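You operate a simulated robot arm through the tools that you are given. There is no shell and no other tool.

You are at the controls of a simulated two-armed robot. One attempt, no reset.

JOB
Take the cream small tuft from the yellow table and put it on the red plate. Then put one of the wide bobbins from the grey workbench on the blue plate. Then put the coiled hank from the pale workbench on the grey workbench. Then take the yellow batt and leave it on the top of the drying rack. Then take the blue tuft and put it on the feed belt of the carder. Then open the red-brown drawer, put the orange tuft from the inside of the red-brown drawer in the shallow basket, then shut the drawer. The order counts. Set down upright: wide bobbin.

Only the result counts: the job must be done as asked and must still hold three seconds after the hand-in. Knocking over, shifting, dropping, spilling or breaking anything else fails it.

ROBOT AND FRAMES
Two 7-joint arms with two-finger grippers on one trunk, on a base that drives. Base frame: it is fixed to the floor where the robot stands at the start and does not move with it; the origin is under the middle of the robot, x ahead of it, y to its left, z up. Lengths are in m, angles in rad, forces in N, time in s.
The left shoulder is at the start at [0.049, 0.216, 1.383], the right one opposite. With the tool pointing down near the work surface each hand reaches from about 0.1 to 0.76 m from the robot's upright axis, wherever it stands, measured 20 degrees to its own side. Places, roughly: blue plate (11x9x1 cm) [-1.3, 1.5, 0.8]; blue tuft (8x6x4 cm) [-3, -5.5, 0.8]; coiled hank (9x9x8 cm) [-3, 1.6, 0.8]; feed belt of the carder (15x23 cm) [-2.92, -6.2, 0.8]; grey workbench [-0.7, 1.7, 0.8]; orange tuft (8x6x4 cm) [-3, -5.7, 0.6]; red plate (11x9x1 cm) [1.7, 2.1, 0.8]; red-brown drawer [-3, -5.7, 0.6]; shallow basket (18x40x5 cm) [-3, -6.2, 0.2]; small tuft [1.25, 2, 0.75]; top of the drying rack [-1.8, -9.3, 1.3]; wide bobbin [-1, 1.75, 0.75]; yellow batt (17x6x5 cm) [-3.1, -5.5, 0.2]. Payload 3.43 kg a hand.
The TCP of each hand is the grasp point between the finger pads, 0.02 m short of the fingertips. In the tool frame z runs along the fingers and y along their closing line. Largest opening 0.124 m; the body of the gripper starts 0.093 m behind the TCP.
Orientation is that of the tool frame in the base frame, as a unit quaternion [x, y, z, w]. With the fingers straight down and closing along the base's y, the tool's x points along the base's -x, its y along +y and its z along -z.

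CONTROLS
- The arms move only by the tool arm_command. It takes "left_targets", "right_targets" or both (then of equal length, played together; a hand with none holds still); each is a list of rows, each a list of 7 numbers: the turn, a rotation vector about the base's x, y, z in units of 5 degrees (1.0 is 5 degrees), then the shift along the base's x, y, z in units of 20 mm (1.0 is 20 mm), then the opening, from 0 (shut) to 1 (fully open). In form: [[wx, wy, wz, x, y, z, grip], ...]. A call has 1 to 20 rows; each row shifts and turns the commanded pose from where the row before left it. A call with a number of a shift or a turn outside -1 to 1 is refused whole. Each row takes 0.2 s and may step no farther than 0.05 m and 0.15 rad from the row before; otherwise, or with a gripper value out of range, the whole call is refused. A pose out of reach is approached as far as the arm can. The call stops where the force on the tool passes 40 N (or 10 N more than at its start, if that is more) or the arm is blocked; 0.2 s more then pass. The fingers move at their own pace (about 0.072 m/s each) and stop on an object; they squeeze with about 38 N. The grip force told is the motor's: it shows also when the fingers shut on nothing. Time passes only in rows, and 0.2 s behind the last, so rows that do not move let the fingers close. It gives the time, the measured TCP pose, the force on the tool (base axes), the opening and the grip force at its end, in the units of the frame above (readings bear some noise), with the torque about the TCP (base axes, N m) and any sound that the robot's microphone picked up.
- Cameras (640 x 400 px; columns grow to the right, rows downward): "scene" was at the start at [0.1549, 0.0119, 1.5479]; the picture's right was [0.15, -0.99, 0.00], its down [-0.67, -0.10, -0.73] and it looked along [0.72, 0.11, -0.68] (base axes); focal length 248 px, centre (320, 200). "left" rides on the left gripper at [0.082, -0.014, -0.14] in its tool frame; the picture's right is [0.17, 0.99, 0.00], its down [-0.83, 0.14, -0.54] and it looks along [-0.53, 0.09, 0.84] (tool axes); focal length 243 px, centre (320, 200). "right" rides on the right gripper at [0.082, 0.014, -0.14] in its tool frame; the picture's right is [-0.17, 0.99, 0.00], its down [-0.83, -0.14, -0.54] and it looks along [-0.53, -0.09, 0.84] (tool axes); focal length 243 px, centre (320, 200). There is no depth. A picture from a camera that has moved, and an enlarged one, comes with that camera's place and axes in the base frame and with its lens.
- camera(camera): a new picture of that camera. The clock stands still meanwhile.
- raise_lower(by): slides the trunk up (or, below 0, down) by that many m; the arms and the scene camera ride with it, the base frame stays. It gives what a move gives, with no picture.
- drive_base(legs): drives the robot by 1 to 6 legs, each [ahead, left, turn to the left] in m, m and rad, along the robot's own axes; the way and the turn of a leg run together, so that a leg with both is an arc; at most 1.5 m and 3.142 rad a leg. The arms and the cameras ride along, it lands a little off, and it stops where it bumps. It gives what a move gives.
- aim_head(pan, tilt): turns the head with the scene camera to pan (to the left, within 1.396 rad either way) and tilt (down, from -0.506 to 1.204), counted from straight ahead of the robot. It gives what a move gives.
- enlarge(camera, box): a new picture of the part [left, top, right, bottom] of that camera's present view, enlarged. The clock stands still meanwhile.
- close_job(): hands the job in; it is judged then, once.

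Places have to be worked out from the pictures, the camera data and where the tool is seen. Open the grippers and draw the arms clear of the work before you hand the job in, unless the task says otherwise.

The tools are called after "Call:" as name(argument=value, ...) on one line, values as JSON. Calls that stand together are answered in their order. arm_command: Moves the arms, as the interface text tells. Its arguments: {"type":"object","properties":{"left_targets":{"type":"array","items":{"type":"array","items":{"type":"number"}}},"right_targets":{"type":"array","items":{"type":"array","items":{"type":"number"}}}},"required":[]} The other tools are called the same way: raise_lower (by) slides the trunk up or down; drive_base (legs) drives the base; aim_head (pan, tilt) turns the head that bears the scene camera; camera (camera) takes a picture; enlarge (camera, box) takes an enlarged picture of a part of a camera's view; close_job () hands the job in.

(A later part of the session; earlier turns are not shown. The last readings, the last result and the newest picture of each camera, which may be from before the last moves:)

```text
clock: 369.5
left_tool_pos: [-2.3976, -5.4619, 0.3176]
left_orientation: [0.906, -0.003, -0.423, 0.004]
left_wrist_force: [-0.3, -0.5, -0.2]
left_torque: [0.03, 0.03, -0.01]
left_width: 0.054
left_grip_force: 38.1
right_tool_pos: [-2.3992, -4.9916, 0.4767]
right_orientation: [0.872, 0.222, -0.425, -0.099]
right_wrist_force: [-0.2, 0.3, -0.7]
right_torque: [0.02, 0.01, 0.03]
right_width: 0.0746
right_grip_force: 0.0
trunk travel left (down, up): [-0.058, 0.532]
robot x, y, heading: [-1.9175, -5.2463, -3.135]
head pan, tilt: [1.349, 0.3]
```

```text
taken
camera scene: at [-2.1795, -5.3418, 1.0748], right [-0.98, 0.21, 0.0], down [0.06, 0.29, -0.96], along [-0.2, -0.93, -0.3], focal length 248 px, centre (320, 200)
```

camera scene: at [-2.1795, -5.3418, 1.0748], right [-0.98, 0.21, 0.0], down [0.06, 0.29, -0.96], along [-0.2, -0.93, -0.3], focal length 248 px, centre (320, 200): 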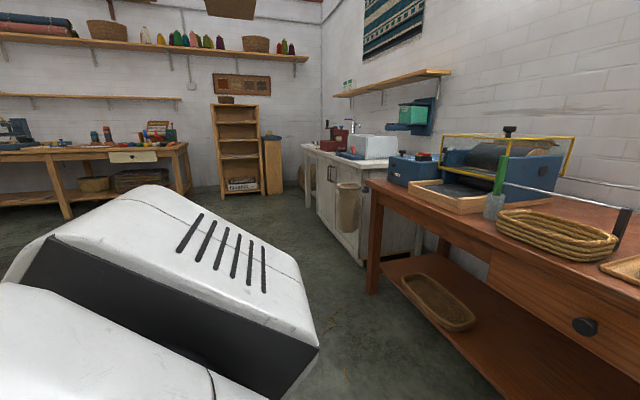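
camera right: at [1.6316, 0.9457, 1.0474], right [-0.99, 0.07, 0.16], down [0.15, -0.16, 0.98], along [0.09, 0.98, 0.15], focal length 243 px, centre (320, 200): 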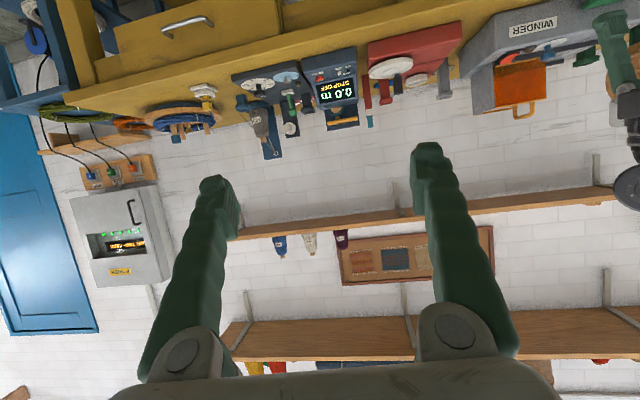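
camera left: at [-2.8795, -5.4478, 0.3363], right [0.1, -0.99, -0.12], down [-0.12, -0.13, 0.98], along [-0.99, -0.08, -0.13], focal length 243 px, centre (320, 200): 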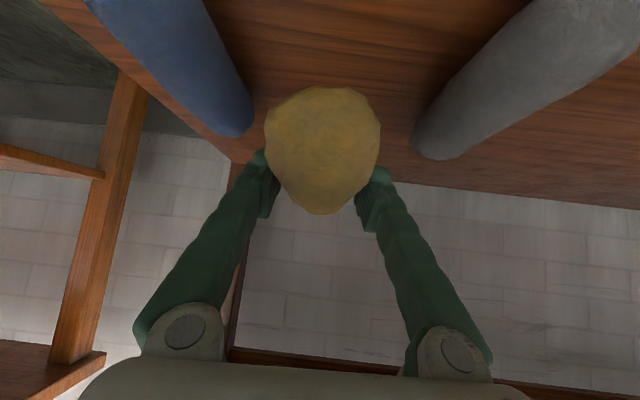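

The wooden rack at the far wall matches the drying rack position (top ≈1.3 m). I raise the trunk and turn left to face it.

Call:
raise_lower(by=0.4)

Call:
raise_lower(by=0.1)

Call:
drive_base(legs=[[0, 0, 1.565]])

Call:
aim_head(pan=0.0, tilt=0.2)

Call:
camera(camera="scene")

```text
clock: 373.4
left_tool_pos: [-2.3985, -5.4614, 0.7172]
left_orientation: [0.906, -0.004, -0.423, 0.004]
left_wrist_force: [-0.1, 0.9, -0.6]
left_torque: [0.01, 0.02, 0.0]
left_width: 0.0543
left_grip_force: 37.9
right_tool_pos: [-2.3987, -4.9899, 0.8767]
right_orientation: [0.872, 0.222, -0.424, -0.1]
right_wrist_force: [-0.1, -0.1, 0.1]
right_torque: [-0.02, 0.0, -0.05]
right_width: 0.0745
right_grip_force: 0.0
trunk travel left (down, up): [-0.458, 0.132]
robot x, y, heading: [-1.9174, -5.2499, -3.132]
head pan, tilt: [1.349, 0.3]
```

```text
clock: 374.7
left_tool_pos: [-2.3972, -5.4623, 0.817]
left_orientation: [0.906, -0.004, -0.423, 0.004]
left_wrist_force: [0.5, -0.7, 0.1]
left_torque: [-0.01, 0.03, -0.03]
left_width: 0.0541
left_grip_force: 38.4
right_tool_pos: [-2.3993, -4.9905, 0.9762]
right_orientation: [0.872, 0.222, -0.424, -0.098]
right_wrist_force: [0.4, -0.7, 1.1]
right_torque: [0.01, 0.04, 0.0]
right_width: 0.0746
right_grip_force: 0.2
trunk travel left (down, up): [-0.558, 0.032]
robot x, y, heading: [-1.9153, -5.2474, -3.133]
head pan, tilt: [1.349, 0.3]
```

```text
clock: 380.3
left_tool_pos: [-1.7053, -5.7321, 0.8174]
left_orientation: [0.645, 0.636, -0.298, 0.301]
left_wrist_force: [0.7, 0.5, -0.5]
left_torque: [-0.02, 0.02, -0.01]
left_width: 0.0542
left_grip_force: 38.0
right_tool_pos: [-2.1753, -5.7289, 0.977]
right_orientation: [0.463, 0.771, -0.371, 0.23]
right_wrist_force: [0.2, 0.3, 0.2]
right_torque: [-0.02, 0.0, -0.01]
right_width: 0.0744
right_grip_force: 0.2
trunk travel left (down, up): [-0.558, 0.032]
robot x, y, heading: [-1.914, -5.2505, -1.573]
head pan, tilt: [1.349, 0.3]
```

```text
clock: 381.8
left_tool_pos: [-1.7042, -5.7314, 0.8187]
left_orientation: [0.646, 0.635, -0.298, 0.301]
left_wrist_force: [0.3, -0.1, 0.4]
left_torque: [0.0, -0.01, 0.02]
left_width: 0.0543
left_grip_force: 38.3
right_tool_pos: [-2.1757, -5.7292, 0.9768]
right_orientation: [0.463, 0.772, -0.37, 0.23]
right_wrist_force: [0.1, 0.1, 0.0]
right_torque: [-0.05, -0.02, 0.01]
right_width: 0.0743
right_grip_force: 0.1
trunk travel left (down, up): [-0.558, 0.032]
robot x, y, heading: [-1.9149, -5.2491, -1.572]
head pan, tilt: [0.0, 0.201]
```

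```text
taken
camera scene: at [-1.9161, -5.3896, 1.6303], right [-1.0, 0.0, 0.0], down [0.0, 0.2, -0.98], along [0.0, -0.98, -0.2], focal length 248 px, centre (320, 200)
```

scene: 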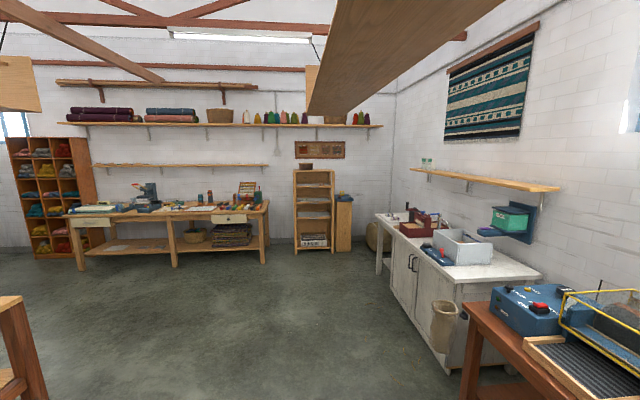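

Call:
enlarge(camera="scene", box=[240, 140, 400, 265])

Call:
drive_base(legs=[[1.3, 0, 0], [0.9, 0, 0]])

Call:
camera(camera="scene")

```text
3.20 times, centred on (320, 202) of scene
camera zoom: at [-1.9161, -5.3896, 1.6303], right [-1.0, 0.0, 0.0], down [0.0, 0.2, -0.98], along [0.0, -0.98, -0.2], focal length 794 px, centre (320, 192)
```

zoom: 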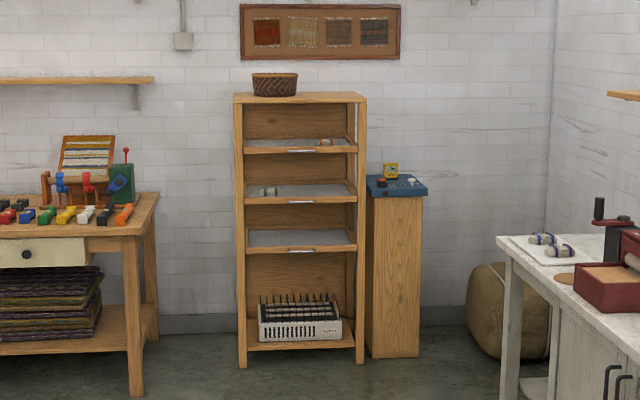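

```text
clock: 395.4
left_tool_pos: [-1.7, -7.9379, 0.8193]
left_orientation: [0.646, 0.636, -0.298, 0.301]
left_wrist_force: [0.6, -0.2, -1.0]
left_torque: [-0.01, -0.01, 0.02]
left_width: 0.0543
left_grip_force: 38.2
right_tool_pos: [-2.1718, -7.9356, 0.9779]
right_orientation: [0.463, 0.772, -0.371, 0.228]
right_wrist_force: [-0.8, -0.3, -0.3]
right_torque: [0.03, -0.06, 0.01]
right_width: 0.0741
right_grip_force: 0.0
trunk travel left (down, up): [-0.558, 0.032]
robot x, y, heading: [-1.9062, -7.456, -1.571]
head pan, tilt: [0.0, 0.201]
```

```text
taken
camera scene: at [-1.9107, -7.5948, 1.6303], right [-1.0, 0.0, 0.0], down [0.0, 0.2, -0.98], along [0.0, -0.98, -0.2], focal length 248 px, centre (320, 200)
```

scene: 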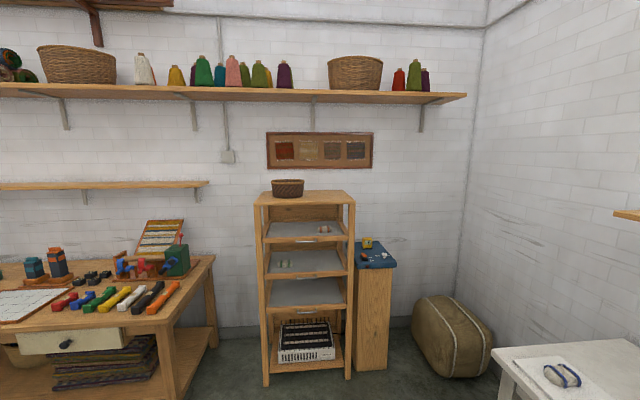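

The rack's top is at z≈1.34, x -2.10…-1.57, front edge y≈-8.9, with a small basket on its left part; the right part is free. I raise the left hand (keeping its tilt) and the right one too.

Call:
arm_command(left_targets=[[0, 0, 0, 0, -0.3, 1, 0], [0, 0, 0, 0, -0.3, 1, 0], [0, 0, 0, 0, -0.3, 1, 0], [0, 0, 0, 0, -0.3, 1, 0], [0, 0, 0, 0, -0.3, 1, 0], [0, 0, 0, 0, -0.3, 1, 0], [0, 0, 0, 0, -0.3, 1, 0], [0, 0, 0, 0, -0.3, 1, 0], [0, 0, 0, 0, -0.3, 1, 0], [0, 0, 0, 0, -0.3, 1, 0], [0, 0, 0, 0, -0.3, 1, 0], [0, 0, 0, 0, -0.3, 1, 0], [0, 0, 0, 0, -0.3, 1, 0], [0, 0, 0, 0, -0.3, 1, 0], [0, 0, 0, 0, -0.3, 1, 0], [0, 0, 0, 0, -0.3, 1, 0], [0, 0, 0, 0, -0.3, 1, 0], [0, 0, 0, 0, -0.3, 1, 0]])

```text
clock: 398.5
left_tool_pos: [-1.634, -8.029, 1.0773]
left_orientation: [0.653, 0.626, -0.247, 0.348]
left_wrist_force: [0.5, 0.4, -0.4]
left_torque: [-0.01, 0.02, -0.01]
left_width: 0.0544
left_grip_force: 38.1
left hand out of reach, approached as far as the arm can: row 14, 15
right_tool_pos: [-2.1705, -7.9351, 0.9772]
right_orientation: [0.462, 0.773, -0.37, 0.228]
right_wrist_force: [0.5, -0.1, -0.4]
right_torque: [0.01, 0.01, -0.01]
right_width: 0.0746
right_grip_force: 0.1
trunk travel left (down, up): [-0.558, 0.032]
robot x, y, heading: [-1.9097, -7.4519, -1.571]
head pan, tilt: [0.0, 0.201]
stopped in row 15 (left hand): the arm was blocked; the commanded pose is now the measured one
```

The arm reached a limit at that radius and twisted 8°. I extend forward and correct the twist, then continue upwards with a straighter arm.

Call:
arm_command(left_targets=[[0, 0.2, -0.05, -0.4, -1, 0, 0], [0, 0.2, -0.05, -0.4, -1, 0, 0], [0, 0.2, -0.05, -0.4, -1, 0, 0], [0, 0.2, -0.05, -0.4, -1, 0, 0], [0, 0.2, -0.05, -0.4, -1, 0, 0], [0, 0.2, -0.05, -0.4, -1, 0, 0], [0, 0.2, -0.05, -0.4, -1, 0, 0], [0, 0.2, -0.05, -0.4, -1, 0, 0]])

Call:
arm_command(left_targets=[[0, 0, 0, 0, 0, 1, 0], [0, 0, 0, 0, 0, 1, 0], [0, 0, 0, 0, 0, 1, 0], [0, 0, 0, 0, 0, 1, 0], [0, 0, 0, 0, 0, 1, 0], [0, 0, 0, 0, 0, 1, 0], [0, 0, 0, 0, 0, 1, 0], [0, 0, 0, 0, 0, 1, 0]])

```text
clock: 400.3
left_tool_pos: [-1.6972, -8.189, 1.0796]
left_orientation: [0.649, 0.633, -0.294, 0.302]
left_wrist_force: [-0.1, 0.1, -0.9]
left_torque: [0.01, 0.01, 0.01]
left_width: 0.0542
left_grip_force: 38.1
right_tool_pos: [-2.1714, -7.9349, 0.976]
right_orientation: [0.463, 0.771, -0.372, 0.229]
right_wrist_force: [0.2, 0.3, -0.5]
right_torque: [0.02, -0.01, 0.01]
right_width: 0.0744
right_grip_force: 0.2
trunk travel left (down, up): [-0.558, 0.032]
robot x, y, heading: [-1.9104, -7.4522, -1.572]
head pan, tilt: [0.0, 0.201]
```

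```text
clock: 402.1
left_tool_pos: [-1.7, -8.1868, 1.2389]
left_orientation: [0.647, 0.636, -0.299, 0.297]
left_wrist_force: [0.5, -0.5, -0.5]
left_torque: [-0.04, 0.0, 0.01]
left_width: 0.0543
left_grip_force: 37.7
right_tool_pos: [-2.1701, -7.9348, 0.9768]
right_orientation: [0.463, 0.772, -0.371, 0.228]
right_wrist_force: [-0.3, 0.3, -0.1]
right_torque: [0.01, 0.01, -0.02]
right_width: 0.0748
right_grip_force: 0.0
trunk travel left (down, up): [-0.558, 0.032]
robot x, y, heading: [-1.9063, -7.4547, -1.573]
head pan, tilt: [0.0, 0.201]
```

Working well at this radius. I continue up towards 1.42 and add the last of the trunk travel.

Call:
arm_command(left_targets=[[0, 0, 0, 0, 0, 1, 0], [0, 0, 0, 0, 0, 1, 0], [0, 0, 0, 0, 0, 1, 0], [0, 0, 0, 0, 0, 1, 0], [0, 0, 0, 0, 0, 1, 0], [0, 0, 0, 0, 0, 1, 0], [0, 0, 0, 0, 0, 1, 0], [0, 0, 0, 0, 0, 1, 0]], right_targets=[[0, 0, 0, 0, -0.5, 1, 0.6], [0, 0, 0, 0, -0.5, 1, 0.6], [0, 0, 0, 0, -0.5, 1, 0.6], [0, 0, 0, 0, -0.5, 1, 0.6], [0, 0, 0, 0, -0.5, 0, 0.6], [0, 0, 0, 0, -0.5, 0, 0.6], [0, 0, 0, 0, -0.5, 0, 0.6], [0, 0, 0, 0, -0.5, 0, 0.6]])

Call:
raise_lower(by=0.03)

Call:
camera(camera="scene")

Call:
camera(camera="left")

```text
clock: 403.9
left_tool_pos: [-1.7011, -8.1878, 1.3987]
left_orientation: [0.645, 0.637, -0.298, 0.298]
left_wrist_force: [-0.3, -0.5, 0.0]
left_torque: [0.02, 0.02, 0.02]
left_width: 0.054
left_grip_force: 38.0
right_tool_pos: [-2.1704, -8.015, 1.0571]
right_orientation: [0.463, 0.771, -0.372, 0.229]
right_wrist_force: [-0.3, 0.0, 0.2]
right_torque: [-0.02, 0.01, 0.0]
right_width: 0.0747
right_grip_force: 0.1
trunk travel left (down, up): [-0.558, 0.032]
robot x, y, heading: [-1.9133, -7.4564, -1.57]
head pan, tilt: [0.0, 0.201]
```

```text
clock: 404.6
left_tool_pos: [-1.6999, -8.1887, 1.4271]
left_orientation: [0.646, 0.638, -0.297, 0.296]
left_wrist_force: [0.0, 0.9, -0.8]
left_torque: [-0.01, -0.02, 0.0]
left_width: 0.0542
left_grip_force: 37.6
right_tool_pos: [-2.1706, -8.0143, 1.0844]
right_orientation: [0.464, 0.772, -0.37, 0.229]
right_wrist_force: [0.0, 0.1, -0.6]
right_torque: [-0.02, -0.02, 0.01]
right_width: 0.0745
right_grip_force: 0.1
trunk travel left (down, up): [-0.588, 0.002]
robot x, y, heading: [-1.9066, -7.4518, -1.573]
head pan, tilt: [0.0, 0.201]
```

```text
taken
camera scene: at [-1.9104, -7.5578, 1.6599], right [-1.0, 0.0, 0.0], down [0.0, 0.2, -0.98], along [0.0, -0.98, -0.2], focal length 248 px, centre (320, 200)
```

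scene: 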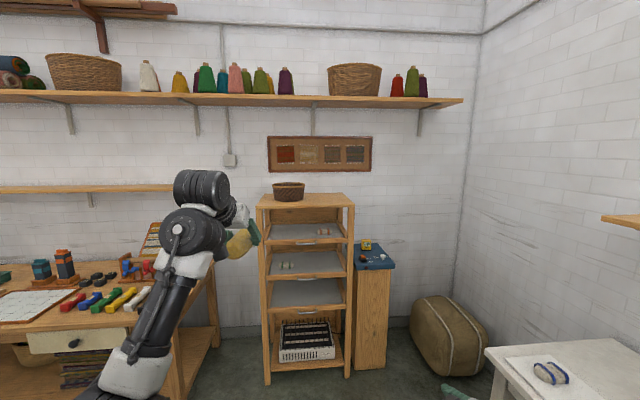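

```text
taken
camera left: at [-1.7122, -8.0266, 1.4541], right [0.99, 0.1, -0.12], down [0.13, -0.13, 0.98], along [0.08, -0.99, -0.14], focal length 243 px, centre (320, 200)
```

left: 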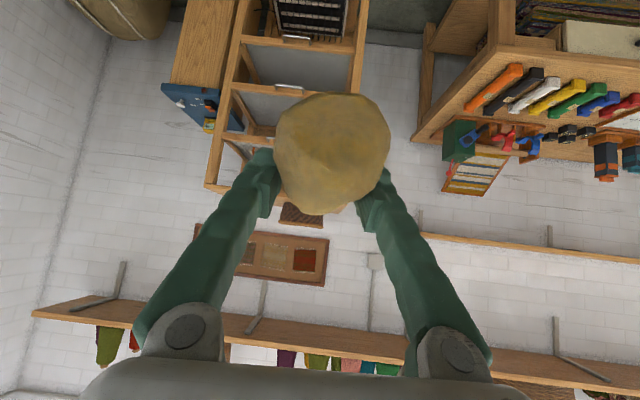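

The batt is now above rack-top height. I zoom on the rack top to place it exactly.

Call:
enlarge(camera="scene", box=[240, 170, 400, 270])

```text
4.00 times, centred on (320, 220) of scene
camera zoom: at [-1.9104, -7.5578, 1.6599], right [-1.0, 0.0, 0.0], down [0.0, 0.2, -0.98], along [0.0, -0.98, -0.2], focal length 992 px, centre (320, 120)
```

zoom: 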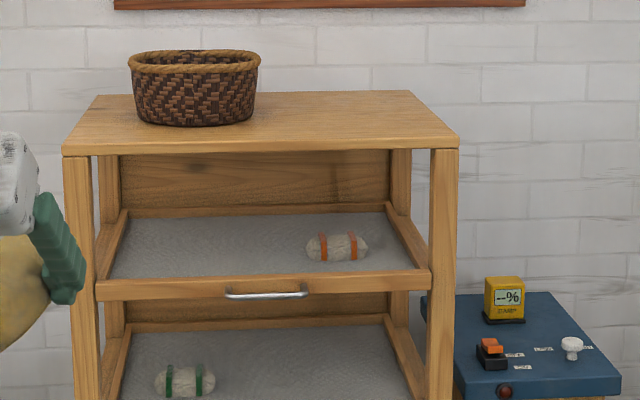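

Rack top is ≈1.31 high; its free right part spans x -2.12…-1.83. I raise the right hand out of the way of the blue box first, then drive closer.

Call:
arm_command(right_targets=[[-0.5, 0, 0, 0, -0.3, 1, 0.6], [-0.5, 0, 0, 0, -0.3, 1, 0.6], [-0.5, 0, 0, 0, -0.3, 1, 0.6], [-0.5, 0, 0, 0, -0.3, 1, 0.6], [-0.5, 0, 0, 0, -0.3, 1, 0.6], [-0.5, 0, 0, 0, -0.3, 1, 0.6], [-0.5, 0, 0, 0, -0.3, 1, 0.6], [-0.5, 0, 0, 0, -0.3, 1, 0.6], [-0.5, 0, 0, 0, -0.3, 1, 0.6], [-0.5, 0, 0, 0, -0.3, 1, 0.6]])

Call:
drive_base(legs=[[0.6, -0.27, 0]])

Call:
aim_head(pan=0.0, tilt=0.45)

Call:
camera(camera="scene")

```text
clock: 406.8
left_tool_pos: [-1.6994, -8.1882, 1.4298]
left_orientation: [0.647, 0.636, -0.299, 0.296]
left_wrist_force: [0.3, -0.1, 0.2]
left_torque: [0.0, -0.02, 0.01]
left_width: 0.0542
left_grip_force: 38.1
right_tool_pos: [-2.1714, -8.0763, 1.286]
right_orientation: [0.402, 0.673, -0.529, 0.324]
right_wrist_force: [0.8, 0.9, -0.8]
right_torque: [-0.02, -0.01, -0.04]
right_width: 0.0746
right_grip_force: 0.1
trunk travel left (down, up): [-0.588, 0.002]
robot x, y, heading: [-1.9091, -7.4533, -1.571]
head pan, tilt: [0.0, 0.201]
```

```text
clock: 411.0
left_tool_pos: [-1.974, -8.7862, 1.4297]
left_orientation: [0.647, 0.635, -0.3, 0.297]
left_wrist_force: [0.2, -0.4, -0.5]
left_torque: [-0.01, -0.02, -0.02]
left_width: 0.0538
left_grip_force: 37.8
right_tool_pos: [-2.4443, -8.6731, 1.2863]
right_orientation: [0.404, 0.672, -0.53, 0.322]
right_wrist_force: [0.3, 0.6, 1.0]
right_torque: [0.01, 0.01, 0.02]
right_width: 0.0746
right_grip_force: 0.0
trunk travel left (down, up): [-0.588, 0.002]
robot x, y, heading: [-2.1832, -8.0553, -1.573]
head pan, tilt: [0.0, 0.201]
```

```text
clock: 411.8
left_tool_pos: [-1.9751, -8.7881, 1.4302]
left_orientation: [0.647, 0.636, -0.299, 0.297]
left_wrist_force: [1.0, -0.5, -0.2]
left_torque: [0.01, 0.02, -0.03]
left_width: 0.0536
left_grip_force: 37.9
right_tool_pos: [-2.4448, -8.6738, 1.2877]
right_orientation: [0.405, 0.672, -0.53, 0.322]
right_wrist_force: [0.0, -0.3, 0.3]
right_torque: [0.0, 0.03, 0.02]
right_width: 0.0745
right_grip_force: 0.1
trunk travel left (down, up): [-0.588, 0.002]
robot x, y, heading: [-2.1824, -8.0522, -1.58]
head pan, tilt: [0.0, 0.45]
```

```text
taken
camera scene: at [-2.1826, -8.1559, 1.6369], right [-1.0, 0.0, 0.0], down [0.0, 0.43, -0.9], along [0.0, -0.9, -0.43], focal length 248 px, centre (320, 200)
```

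scene: 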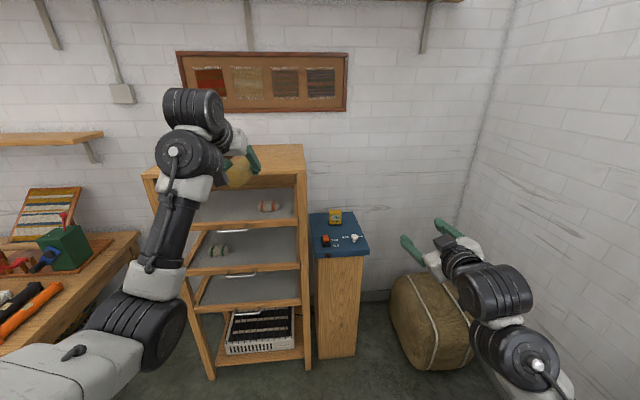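

Rack top: z≈1.32, right edge x≈-2.13, front edge y≈-9.08. The batt at x≈-1.975 is centred on the free part; I drive forward 0.48 m in two steps.

Call:
drive_base(legs=[[0.25, 0, 0.005]])

Call:
camera(camera="scene")

Call:
camera(camera="left")

```text
clock: 413.9
left_tool_pos: [-1.9716, -9.0332, 1.4311]
left_orientation: [0.645, 0.637, -0.299, 0.298]
left_wrist_force: [0.3, 0.6, 0.1]
left_torque: [0.0, -0.01, -0.03]
left_width: 0.0542
left_grip_force: 37.7
right_tool_pos: [-2.4405, -8.9222, 1.287]
right_orientation: [0.402, 0.673, -0.529, 0.325]
right_wrist_force: [-1.2, 0.0, 0.3]
right_torque: [0.02, -0.01, -0.01]
right_width: 0.0745
right_grip_force: 0.0
trunk travel left (down, up): [-0.588, 0.002]
robot x, y, heading: [-2.1825, -8.3036, -1.57]
head pan, tilt: [0.0, 0.45]
```

```text
taken
camera scene: at [-2.1822, -8.4021, 1.6371], right [-1.0, 0.0, 0.0], down [0.0, 0.43, -0.9], along [0.0, -0.9, -0.43], focal length 248 px, centre (320, 200)
```

scene: 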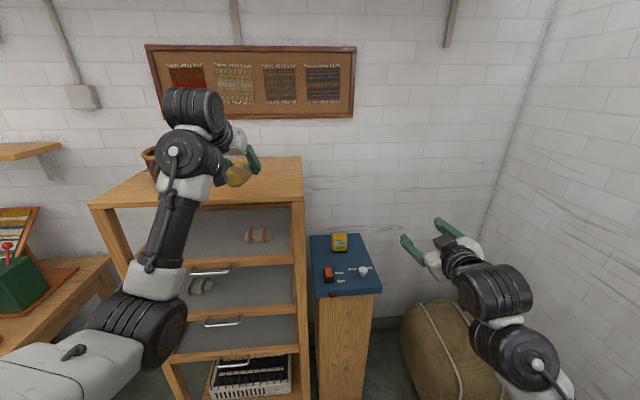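

```text
taken
camera left: at [-1.9831, -8.8718, 1.4568], right [0.99, 0.1, -0.12], down [0.13, -0.12, 0.98], along [0.08, -0.99, -0.14], focal length 243 px, centre (320, 200)
```

left: 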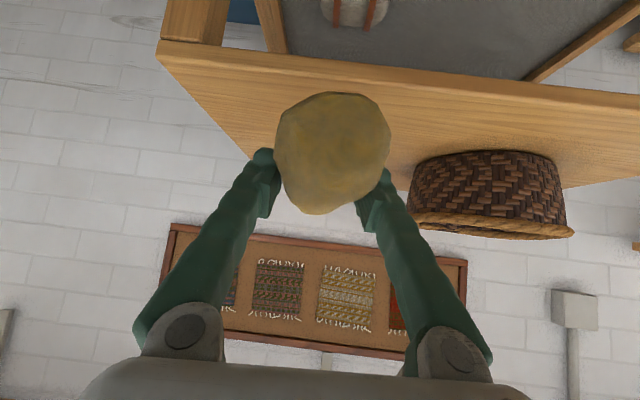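

The left camera confirms: rack's front right corner ≈[-2.12, -9.07, 1.32], basket's left side at x≈-1.80. I drive the last 0.22 m.

Call:
drive_base(legs=[[0.22, 0, 0]])

Call:
camera(camera="left")

Call:
camera(camera="scene")

```text
clock: 415.9
left_tool_pos: [-1.9718, -9.2532, 1.4308]
left_orientation: [0.646, 0.636, -0.299, 0.298]
left_wrist_force: [-0.5, 0.3, -0.5]
left_torque: [0.0, -0.02, 0.0]
left_width: 0.0539
left_grip_force: 37.5
right_tool_pos: [-2.4425, -9.1405, 1.2874]
right_orientation: [0.402, 0.674, -0.529, 0.325]
right_wrist_force: [0.0, -0.2, 0.3]
right_torque: [0.0, 0.01, 0.0]
right_width: 0.0745
right_grip_force: 0.0
trunk travel left (down, up): [-0.588, 0.002]
robot x, y, heading: [-2.1815, -8.5184, -1.579]
head pan, tilt: [0.0, 0.45]
```

```text
taken
camera left: at [-1.9845, -9.0916, 1.4568], right [0.99, 0.09, -0.12], down [0.13, -0.12, 0.98], along [0.08, -0.99, -0.13], focal length 243 px, centre (320, 200)
```

left: 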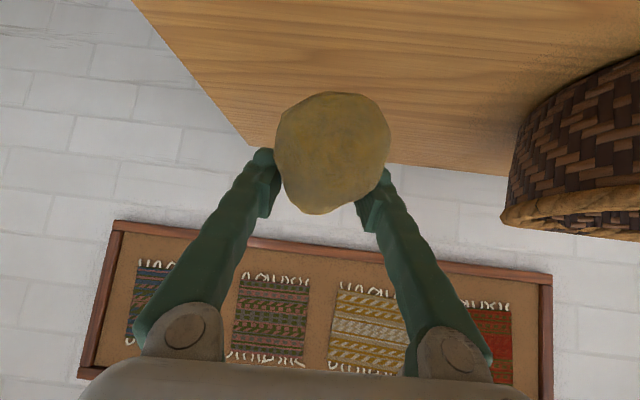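

```text
taken
camera scene: at [-2.1824, -8.6214, 1.6371], right [-1.0, 0.0, 0.0], down [0.0, 0.43, -0.9], along [0.0, -0.9, -0.43], focal length 248 px, centre (320, 200)
```

scene: 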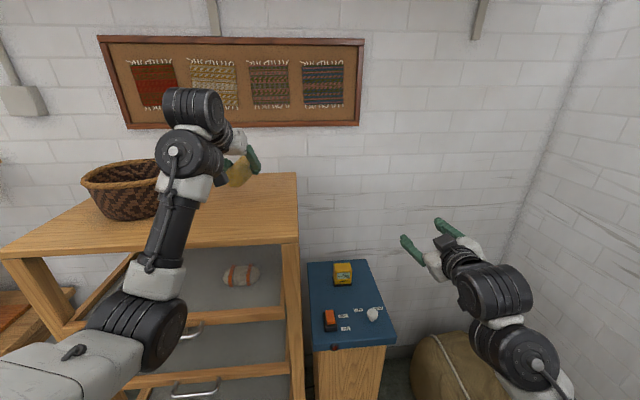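

Batt is over the free part of the rack top. I lower in stages until it touches.

Call:
arm_command(left_targets=[[0, 0, 0, 0, 0, -0.8, 0], [0, 0, 0, 0, 0, -0.8, 0], [0, 0, 0, 0, 0, -0.6, 0], [0, 0, 0, 0, 0, 0, 0]])

Call:
camera(camera="left")

Call:
enlarge(camera="scene", box=[160, 120, 320, 220])

```text
clock: 416.9
left_tool_pos: [-1.9728, -9.2533, 1.3871]
left_orientation: [0.646, 0.636, -0.299, 0.297]
left_wrist_force: [0.0, 0.1, -0.7]
left_torque: [0.0, 0.02, 0.0]
left_width: 0.0542
left_grip_force: 38.4
right_tool_pos: [-2.4428, -9.1416, 1.2876]
right_orientation: [0.403, 0.673, -0.529, 0.324]
right_wrist_force: [0.6, -0.1, -0.3]
right_torque: [-0.01, -0.01, 0.02]
right_width: 0.0743
right_grip_force: 0.2
trunk travel left (down, up): [-0.588, 0.002]
robot x, y, heading: [-2.181, -8.5199, -1.574]
head pan, tilt: [0.0, 0.45]
```

```text
taken
camera left: at [-1.9847, -9.0929, 1.412], right [0.99, 0.09, -0.12], down [0.13, -0.12, 0.98], along [0.08, -0.99, -0.14], focal length 243 px, centre (320, 200)
```

left: 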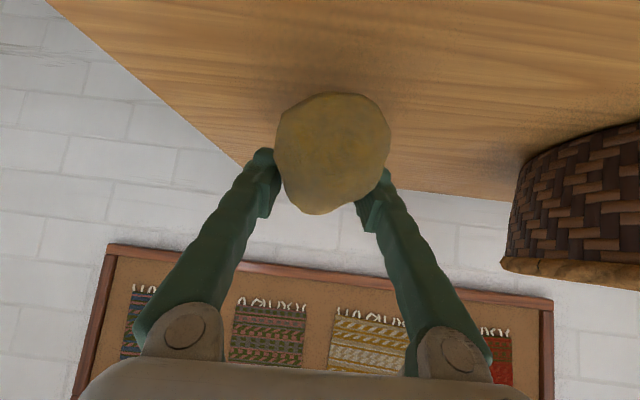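

```text
4.00 times, centred on (240, 170) of scene
camera zoom: at [-2.1825, -8.6229, 1.637], right [-1.0, 0.0, 0.0], down [0.0, 0.44, -0.9], along [0.0, -0.9, -0.44], focal length 992 px, centre (640, 320)
```

zoom: 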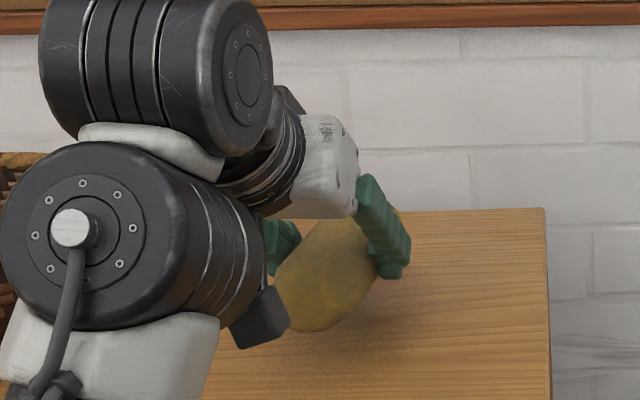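

Getting close; I lower in 5 mm steps.

Call:
arm_command(left_targets=[[0, 0, 0, 0, 0, -0.3, 0], [0, 0, 0, 0, 0, -0.3, 0], [0, 0, 0, 0, 0, 0, 0]])

Call:
arm_command(left_targets=[[0, 0, 0, 0, 0, -0.2, 0], [0, 0, 0, 0, 0, 0, 0]])

Call:
arm_command(left_targets=[[0, 0, 0, 0, 0, -0.2, 0], [0, 0, 0, 0, 0, 0, 0]])

```text
clock: 417.6
left_tool_pos: [-1.9726, -9.255, 1.3735]
left_orientation: [0.647, 0.637, -0.298, 0.296]
left_wrist_force: [-0.2, -0.1, -1.0]
left_torque: [0.01, -0.02, -0.01]
left_width: 0.0542
left_grip_force: 38.4
right_tool_pos: [-2.4423, -9.1424, 1.2859]
right_orientation: [0.402, 0.673, -0.529, 0.324]
right_wrist_force: [1.0, 0.2, -0.3]
right_torque: [0.0, -0.01, 0.01]
right_width: 0.0744
right_grip_force: 0.0
trunk travel left (down, up): [-0.588, 0.002]
robot x, y, heading: [-2.1837, -8.5239, -1.573]
head pan, tilt: [0.0, 0.45]
```

```text
clock: 418.2
left_tool_pos: [-1.9724, -9.2546, 1.3696]
left_orientation: [0.645, 0.637, -0.299, 0.298]
left_wrist_force: [-0.1, -0.1, 0.3]
left_torque: [0.03, -0.04, 0.01]
left_width: 0.0541
left_grip_force: 38.3
right_tool_pos: [-2.443, -9.1418, 1.2858]
right_orientation: [0.403, 0.673, -0.53, 0.322]
right_wrist_force: [-0.3, 0.3, -0.4]
right_torque: [-0.01, 0.0, -0.02]
right_width: 0.0746
right_grip_force: 0.2
trunk travel left (down, up): [-0.588, 0.002]
robot x, y, heading: [-2.1789, -8.5218, -1.569]
head pan, tilt: [0.0, 0.45]
```

```text
clock: 418.9
left_tool_pos: [-1.9721, -9.2546, 1.3655]
left_orientation: [0.646, 0.636, -0.299, 0.298]
left_wrist_force: [-0.4, -0.3, 0.3]
left_torque: [0.0, 0.0, 0.02]
left_width: 0.0543
left_grip_force: 37.6
right_tool_pos: [-2.4424, -9.1427, 1.2862]
right_orientation: [0.402, 0.673, -0.529, 0.324]
right_wrist_force: [-0.2, 0.6, -0.7]
right_torque: [0.0, 0.03, 0.02]
right_width: 0.0743
right_grip_force: 0.1
trunk travel left (down, up): [-0.588, 0.002]
robot x, y, heading: [-2.1821, -8.5198, -1.57]
head pan, tilt: [0.0, 0.45]
```

Call:
arm_command(left_targets=[[0, 0, 0, 0, 0, -0.2, 0], [0, 0, 0, 0, 0, 0, 0]])

Call:
arm_command(left_targets=[[0, 0, 0, 0, 0, -0.2, 0], [0, 0, 0, 0, 0, 0, 0]])

Call:
camera(camera="left")

Call:
enlarge(camera="scene", box=[160, 120, 320, 220])

```text
clock: 419.4
left_tool_pos: [-1.972, -9.2546, 1.3621]
left_orientation: [0.646, 0.636, -0.299, 0.298]
left_wrist_force: [-0.1, -0.2, -0.5]
left_torque: [0.04, 0.01, -0.03]
left_width: 0.0541
left_grip_force: 37.9
right_tool_pos: [-2.4427, -9.1426, 1.2872]
right_orientation: [0.402, 0.673, -0.529, 0.324]
right_wrist_force: [0.1, -0.1, 0.5]
right_torque: [0.0, -0.01, -0.01]
right_width: 0.0744
right_grip_force: 0.1
trunk travel left (down, up): [-0.588, 0.002]
robot x, y, heading: [-2.1775, -8.5219, -1.577]
head pan, tilt: [0.0, 0.45]
```

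```text
clock: 420.1
left_tool_pos: [-1.9724, -9.2541, 1.3593]
left_orientation: [0.645, 0.636, -0.3, 0.298]
left_wrist_force: [0.5, -0.3, 5.5]
left_torque: [-0.61, 0.1, 0.06]
left_width: 0.0542
left_grip_force: 38.2
right_tool_pos: [-2.4432, -9.1413, 1.2873]
right_orientation: [0.403, 0.672, -0.53, 0.323]
right_wrist_force: [-0.7, -0.2, 0.0]
right_torque: [0.01, 0.0, 0.01]
right_width: 0.0742
right_grip_force: 0.0
trunk travel left (down, up): [-0.588, 0.002]
robot x, y, heading: [-2.1782, -8.5223, -1.572]
head pan, tilt: [0.0, 0.45]
```

```text
taken
camera left: at [-1.9845, -9.0925, 1.3853], right [0.99, 0.09, -0.12], down [0.13, -0.12, 0.98], along [0.08, -0.99, -0.13], focal length 243 px, centre (320, 200)
```

left: 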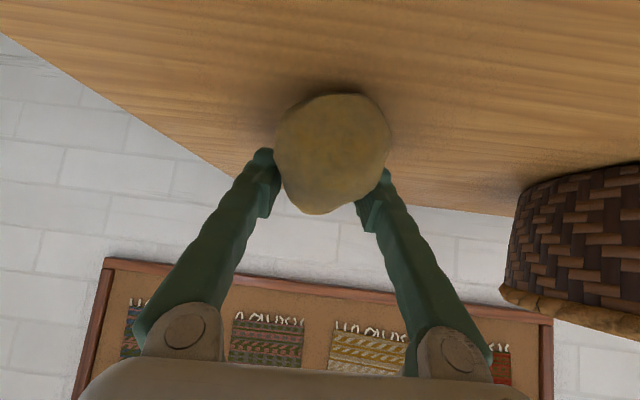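

```text
4.00 times, centred on (240, 170) of scene
camera zoom: at [-2.1826, -8.6225, 1.6371], right [-1.0, 0.0, 0.0], down [0.0, 0.43, -0.9], along [0.0, -0.9, -0.43], focal length 992 px, centre (640, 320)
```

zoom: 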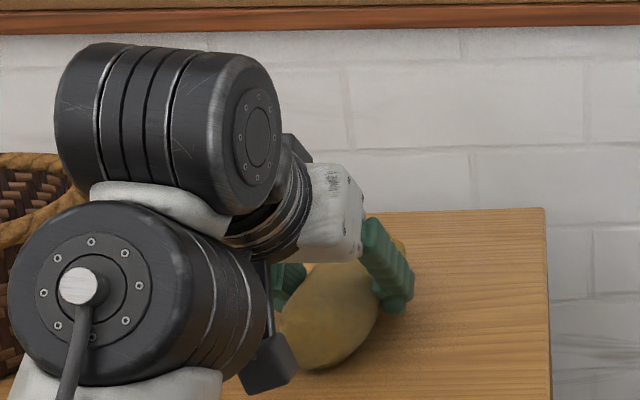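

The far end of the batt touches (5 N). I lower 3 mm more and release slowly.

Call:
arm_command(left_targets=[[0, 0, 0, 0, 0, -0.15, 0], [0, 0, 0, 0, 0, 0, 0], [0, 0, 0, 0, 0, 0, 0.46], [0, 0, 0, 0, 0, 0, 0.5], [0, 0, 0, 0, 0, 0, 0.55], [0, 0, 0, 0, 0, 0, 0.6], [0, 0, 0, 0, 0, 0, 0.65], [0, 0, 0, 0, 0, 0, 0.65]])

Call:
camera(camera="left")

```text
clock: 421.9
left_tool_pos: [-1.9719, -9.2535, 1.3555]
left_orientation: [0.646, 0.637, -0.299, 0.297]
left_wrist_force: [-0.6, 0.5, -0.1]
left_torque: [0.02, 0.02, 0.03]
left_width: 0.0805
left_grip_force: 0.0
right_tool_pos: [-2.442, -9.1428, 1.2866]
right_orientation: [0.403, 0.673, -0.53, 0.323]
right_wrist_force: [-0.2, -0.2, 0.8]
right_torque: [0.0, 0.03, 0.0]
right_width: 0.0745
right_grip_force: 0.0
trunk travel left (down, up): [-0.588, 0.002]
robot x, y, heading: [-2.1782, -8.5229, -1.573]
head pan, tilt: [0.0, 0.45]
```

```text
taken
camera left: at [-1.9845, -9.0932, 1.3809], right [0.99, 0.09, -0.12], down [0.13, -0.13, 0.98], along [0.08, -0.99, -0.14], focal length 243 px, centre (320, 200)
```

left: 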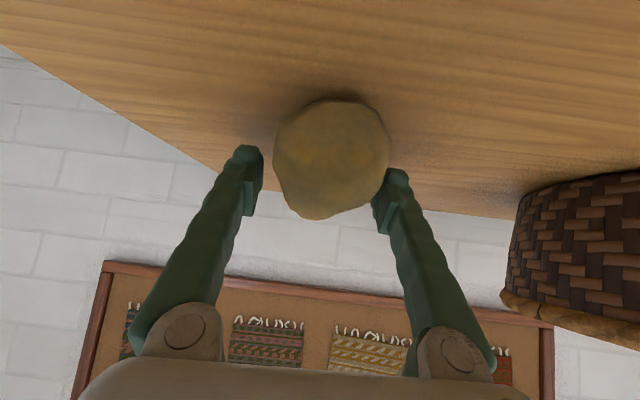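

Released; I open a little wider and lift straight up.

Call:
arm_command(left_targets=[[0, 0, 0, 0, 0, 0, 0.78], [0, 0, 0, 0, 0, 0.4, 0.78], [0, 0, 0, 0, 0, 0.8, 0.78], [0, 0, 0, 0, 0, 1, 0.78], [0, 0, 0, 0, 0, 1, 0.78]])

Call:
camera(camera="left")

Call:
drive_base(legs=[[-0.45, 0, 0]])

Call:
camera(camera="scene")

```text
clock: 423.1
left_tool_pos: [-1.973, -9.2536, 1.4189]
left_orientation: [0.645, 0.637, -0.298, 0.298]
left_wrist_force: [0.1, 0.2, -0.6]
left_torque: [0.01, -0.03, -0.02]
left_width: 0.0965
left_grip_force: 0.1
right_tool_pos: [-2.4433, -9.1415, 1.2864]
right_orientation: [0.403, 0.673, -0.529, 0.324]
right_wrist_force: [-0.6, -0.4, 0.3]
right_torque: [0.01, 0.0, -0.04]
right_width: 0.0744
right_grip_force: 0.0
trunk travel left (down, up): [-0.588, 0.002]
robot x, y, heading: [-2.181, -8.5257, -1.574]
head pan, tilt: [0.0, 0.45]
```

```text
taken
camera left: at [-1.9848, -9.092, 1.4453], right [0.99, 0.09, -0.12], down [0.13, -0.13, 0.98], along [0.08, -0.99, -0.14], focal length 243 px, centre (320, 200)
```

left: 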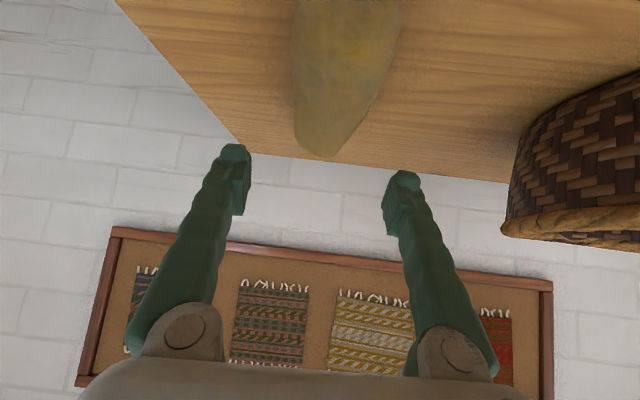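

```text
clock: 426.3
left_tool_pos: [-1.9717, -8.8065, 1.4183]
left_orientation: [0.647, 0.636, -0.299, 0.296]
left_wrist_force: [0.7, -0.2, -0.3]
left_torque: [0.02, 0.03, 0.0]
left_width: 0.0967
left_grip_force: 0.0
right_tool_pos: [-2.442, -8.6947, 1.2853]
right_orientation: [0.403, 0.673, -0.53, 0.323]
right_wrist_force: [-0.6, -0.2, -0.2]
right_torque: [-0.02, 0.0, 0.02]
right_width: 0.0743
right_grip_force: 0.0
trunk travel left (down, up): [-0.588, 0.002]
robot x, y, heading: [-2.18, -8.0746, -1.573]
head pan, tilt: [0.0, 0.45]
```

```text
taken
camera scene: at [-2.182, -8.1766, 1.6368], right [-1.0, 0.0, 0.0], down [0.0, 0.44, -0.9], along [0.0, -0.9, -0.44], focal length 248 px, centre (320, 200)
```

scene: 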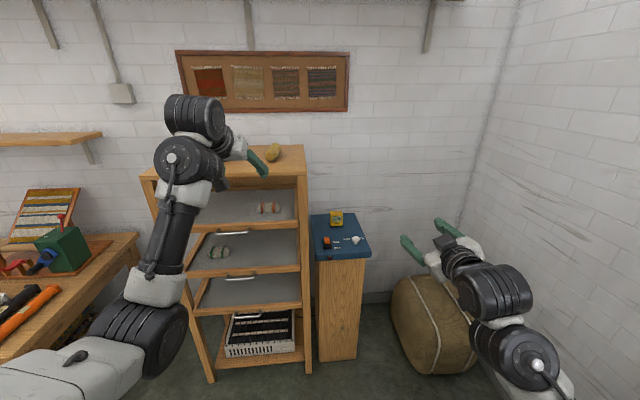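

The batt lies on top of the drying rack. Now back to the carder table for the blue tuft: I lower and fold the left arm, then drive back.

Call:
arm_command(left_targets=[[0, 0, 0, 0, 0, -1, 0.7], [0, 0, 0, 0, 0, -1, 0.7], [0, 0, 0, 0, 0, -1, 0.7], [0, 0, 0, 0, 0, -1, 0.7], [0, 0, 0, 0, 0, -1, 0.7], [0, 0, 0, 0, 0, -1, 0.7], [0, 0, 0, 0, 0, -1, 0.7], [0, 0, 0, 0, 0, -1, 0.7], [0, 0, 0, 0, 0, -1, 0.7], [0, 0, 0, 0, 0, -1, 0.7], [0, 0, 0, 0, 0, -1, 0.7], [0, 0, 0, 0, 0, -1, 0.7], [0, 0, 0, 0, 0, -1, 0.7], [0, 0, 0, 0, 0, -1, 0.7], [0, 0, 0, 0, 0, -1, 0.7], [0, 0, 0, 0, 0, -1, 0.7], [0, 0, 0, 0, 0, -1, 0.7], [0, 0, 0, 0, 0, -1, 0.7]])

Call:
arm_command(left_targets=[[0, 0, 0, 0, 1, 0, 0.7], [0, 0, 0, 0, 1, 0, 0.7], [0, 0, 0, 0, 1, 0, 0.7], [0, 0, 0, 0, 1, 0, 0.7], [0, 0, 0, 0, 1, 0, 0.7], [0, 0, 0, 0, 1, 0, 0.7]])

Call:
drive_base(legs=[[-1.2, 0.15, 0], [-1.3, 0, 0]])

```text
clock: 430.1
left_tool_pos: [-1.9717, -8.8074, 1.0584]
left_orientation: [0.646, 0.637, -0.298, 0.298]
left_wrist_force: [-1.2, 0.1, -0.2]
left_torque: [0.01, -0.02, -0.03]
left_width: 0.0868
left_grip_force: 0.1
right_tool_pos: [-2.4423, -8.6941, 1.2863]
right_orientation: [0.402, 0.673, -0.53, 0.323]
right_wrist_force: [0.6, -0.3, 0.3]
right_torque: [0.01, 0.0, 0.03]
right_width: 0.0743
right_grip_force: 0.1
trunk travel left (down, up): [-0.588, 0.002]
robot x, y, heading: [-2.1799, -8.0717, -1.569]
head pan, tilt: [0.0, 0.45]
```

```text
clock: 431.5
left_tool_pos: [-1.9716, -8.6862, 1.0597]
left_orientation: [0.646, 0.637, -0.299, 0.297]
left_wrist_force: [0.2, -0.2, 0.2]
left_torque: [0.02, -0.02, 0.0]
left_width: 0.0864
left_grip_force: 0.1
right_tool_pos: [-2.4425, -8.6941, 1.286]
right_orientation: [0.402, 0.673, -0.529, 0.324]
right_wrist_force: [0.1, 0.3, -0.1]
right_torque: [-0.03, -0.02, 0.01]
right_width: 0.0742
right_grip_force: 0.1
trunk travel left (down, up): [-0.588, 0.002]
robot x, y, heading: [-2.1804, -8.0697, -1.571]
head pan, tilt: [0.0, 0.45]
```

```text
clock: 446.6
left_tool_pos: [-1.8187, -6.2005, 1.0583]
left_orientation: [0.646, 0.637, -0.299, 0.297]
left_wrist_force: [0.2, 0.5, 0.3]
left_torque: [0.03, -0.02, -0.01]
left_width: 0.0869
left_grip_force: 0.0
right_tool_pos: [-2.2894, -6.21, 1.2865]
right_orientation: [0.403, 0.673, -0.53, 0.323]
right_wrist_force: [-0.7, -0.6, 0.4]
right_torque: [0.02, 0.04, 0.01]
right_width: 0.0744
right_grip_force: 0.0
trunk travel left (down, up): [-0.588, 0.002]
robot x, y, heading: [-2.0256, -5.5861, -1.57]
head pan, tilt: [0.0, 0.45]
```

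I turn right to face the table again and sidestep so my left hand lines up with the blue tuft.

Call:
drive_base(legs=[[0, 0, -1.571], [0, -0.3, 0]])

Call:
aim_head(pan=0.15, tilt=0.75)

Call:
camera(camera="scene")

```text
clock: 456.5
left_tool_pos: [-2.6392, -5.4927, 1.0579]
left_orientation: [0.906, -0.01, -0.422, -0.003]
left_wrist_force: [-0.2, -0.7, 0.1]
left_torque: [-0.02, 0.06, 0.01]
left_width: 0.0866
left_grip_force: 0.1
right_tool_pos: [-2.6433, -5.0215, 1.2871]
right_orientation: [0.762, 0.188, -0.602, -0.149]
right_wrist_force: [-0.5, 0.9, 0.0]
right_torque: [-0.01, -0.01, -0.03]
right_width: 0.0746
right_grip_force: 0.0
trunk travel left (down, up): [-0.588, 0.002]
robot x, y, heading: [-2.0276, -5.2912, 3.13]
head pan, tilt: [0.0, 0.45]
```

```text
clock: 457.3
left_tool_pos: [-2.6391, -5.4937, 1.0575]
left_orientation: [0.906, -0.011, -0.423, -0.002]
left_wrist_force: [0.0, -0.1, -0.2]
left_torque: [0.01, -0.02, 0.0]
left_width: 0.0867
left_grip_force: 0.0
right_tool_pos: [-2.6438, -5.022, 1.2867]
right_orientation: [0.762, 0.188, -0.602, -0.149]
right_wrist_force: [-0.9, 0.0, 0.8]
right_torque: [0.0, 0.03, 0.02]
right_width: 0.0742
right_grip_force: 0.1
trunk travel left (down, up): [-0.588, 0.002]
robot x, y, heading: [-2.0219, -5.2913, 3.133]
head pan, tilt: [0.15, 0.75]
```

```text
taken
camera scene: at [-2.117, -5.3014, 1.6105], right [-0.14, 0.99, 0.0], down [0.67, 0.09, -0.73], along [-0.72, -0.1, -0.68], focal length 248 px, centre (320, 200)
```

scene: 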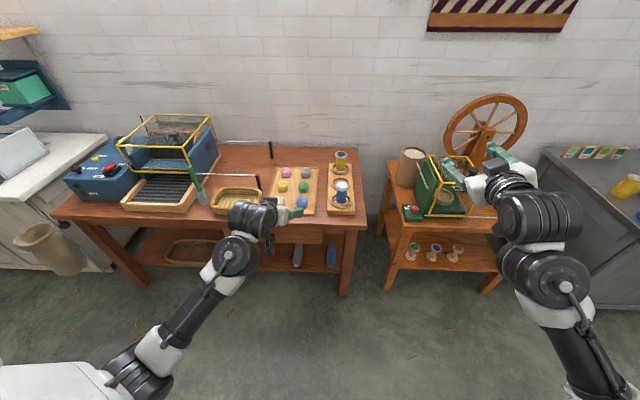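

I drive 0.3 m ahead so the hand is over the tray, then straighten the tool to about 25° tilt and look down.

Call:
drive_base(legs=[[0.28, 0, 0.008]])

Call:
raise_lower(by=-0.08)

Call:
arm_command(left_targets=[[0, -0.6, 0, -0.2, 0, 0, 0.8], [0, -0.6, 0, -0.2, 0, 0, 0.8], [0, -0.6, 0, -0.2, 0, 0, 0.8], [0, -0.6, 0, -0.2, 0, 0, 0.8], [0, -0.6, 0, -0.2, 0, 0, 0.8], [0, -0.6, 0, -0.2, 0, 0, 0.8], [0, -0.6, 0, -0.2, 0, 0, 0.8], [0, -0.6, 0, -0.2, 0, 0, 0.8]])

Call:
camera(camera="left")

Call:
camera(camera="scene")

```text
clock: 459.6
left_tool_pos: [-2.9177, -5.4968, 1.0582]
left_orientation: [0.907, -0.007, -0.422, -0.002]
left_wrist_force: [1.1, 0.7, 0.8]
left_torque: [0.0, -0.01, 0.03]
left_width: 0.087
left_grip_force: 0.1
right_tool_pos: [-2.9245, -5.0258, 1.2861]
right_orientation: [0.761, 0.192, -0.603, -0.145]
right_wrist_force: [-0.8, -0.5, -0.9]
right_torque: [0.01, 0.01, 0.02]
right_width: 0.0745
right_grip_force: 0.0
trunk travel left (down, up): [-0.588, 0.002]
robot x, y, heading: [-2.3027, -5.2898, 3.14]
head pan, tilt: [0.15, 0.75]
```

```text
clock: 460.7
left_tool_pos: [-2.918, -5.4975, 0.9791]
left_orientation: [0.907, -0.006, -0.422, -0.001]
left_wrist_force: [-0.1, 1.0, 0.4]
left_torque: [0.02, 0.0, 0.01]
left_width: 0.0868
left_grip_force: 0.0
right_tool_pos: [-2.9248, -5.027, 1.2075]
right_orientation: [0.76, 0.192, -0.604, -0.145]
right_wrist_force: [1.1, -0.9, -0.1]
right_torque: [0.02, 0.0, 0.03]
right_width: 0.0745
right_grip_force: 0.1
trunk travel left (down, up): [-0.508, 0.082]
robot x, y, heading: [-2.3069, -5.2872, 3.143]
head pan, tilt: [0.15, 0.75]
```

```text
clock: 462.5
left_tool_pos: [-2.9503, -5.4962, 0.9772]
left_orientation: [0.975, -0.006, -0.222, -0.003]
left_wrist_force: [0.3, -0.5, 0.3]
left_torque: [0.01, -0.02, -0.01]
left_width: 0.0995
left_grip_force: 0.2
right_tool_pos: [-2.9258, -5.0264, 1.2071]
right_orientation: [0.761, 0.191, -0.603, -0.146]
right_wrist_force: [0.1, 0.8, -0.2]
right_torque: [0.05, 0.0, -0.02]
right_width: 0.0743
right_grip_force: 0.0
trunk travel left (down, up): [-0.508, 0.082]
robot x, y, heading: [-2.3064, -5.2883, 3.141]
head pan, tilt: [0.15, 0.75]
```

```text
taken
camera left: at [-2.8151, -5.4834, 1.0673], right [0.14, -0.99, -0.07], down [-0.52, -0.13, 0.85], along [-0.85, -0.08, -0.53], focal length 243 px, centre (320, 200)
```

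left: 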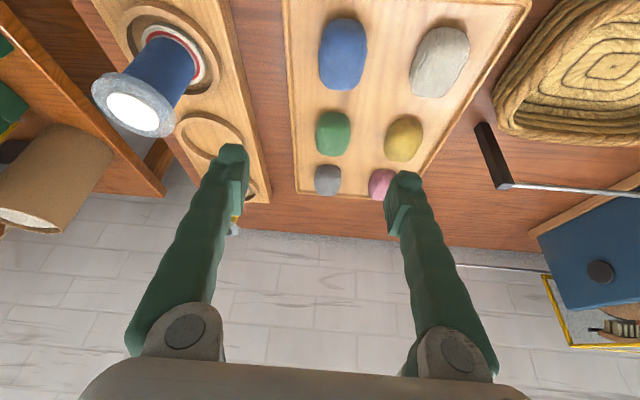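

```text
taken
camera scene: at [-2.4778, -5.3005, 1.5211], right [-0.15, 0.99, 0.0], down [0.67, 0.1, -0.73], along [-0.72, -0.11, -0.68], focal length 248 px, centre (320, 200)
```

scene: 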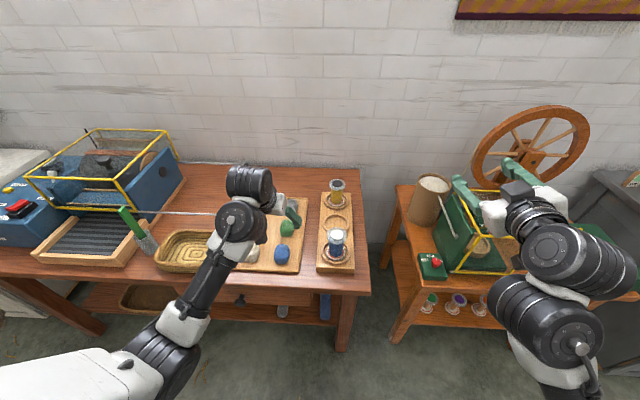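

I zoom the scene view on the tray to triangulate the tuft and tray height.

Call:
enlarge(camera="scene", box=[220, 180, 360, 268])

Call:
enlarge(camera="left", box=[270, 0, 480, 131])

```text
4.55 times, centred on (290, 224) of scene
camera zoom: at [-2.4778, -5.3005, 1.5211], right [-0.15, 0.99, 0.0], down [0.67, 0.1, -0.73], along [-0.72, -0.11, -0.68], focal length 1127 px, centre (456, 91)
```

zoom: 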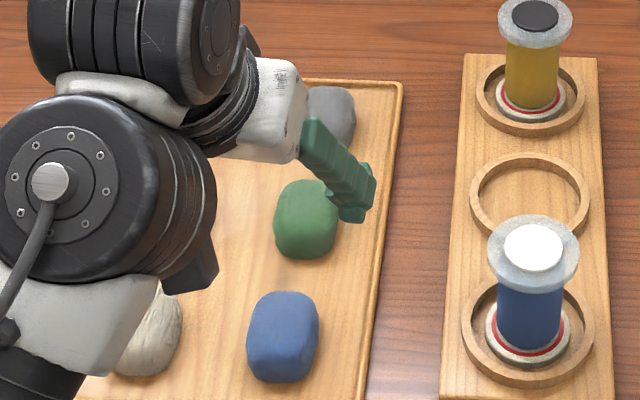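

```text
3.05 times, centred on (375, 66) of left
camera zoom: at [-2.8151, -5.4834, 1.0673], right [0.14, -0.99, -0.07], down [-0.52, -0.13, 0.85], along [-0.85, -0.08, -0.53], focal length 739 px, centre (152, 610)
```

zoom: 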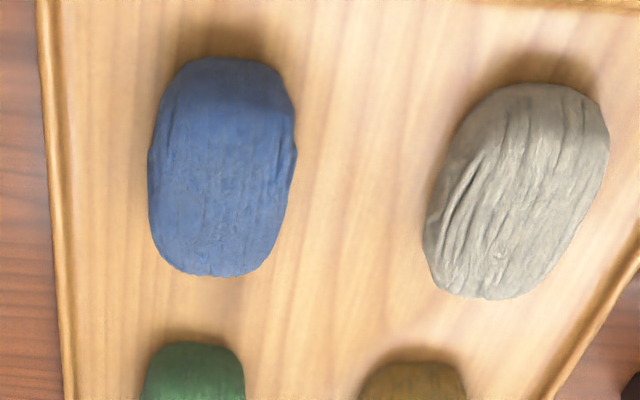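

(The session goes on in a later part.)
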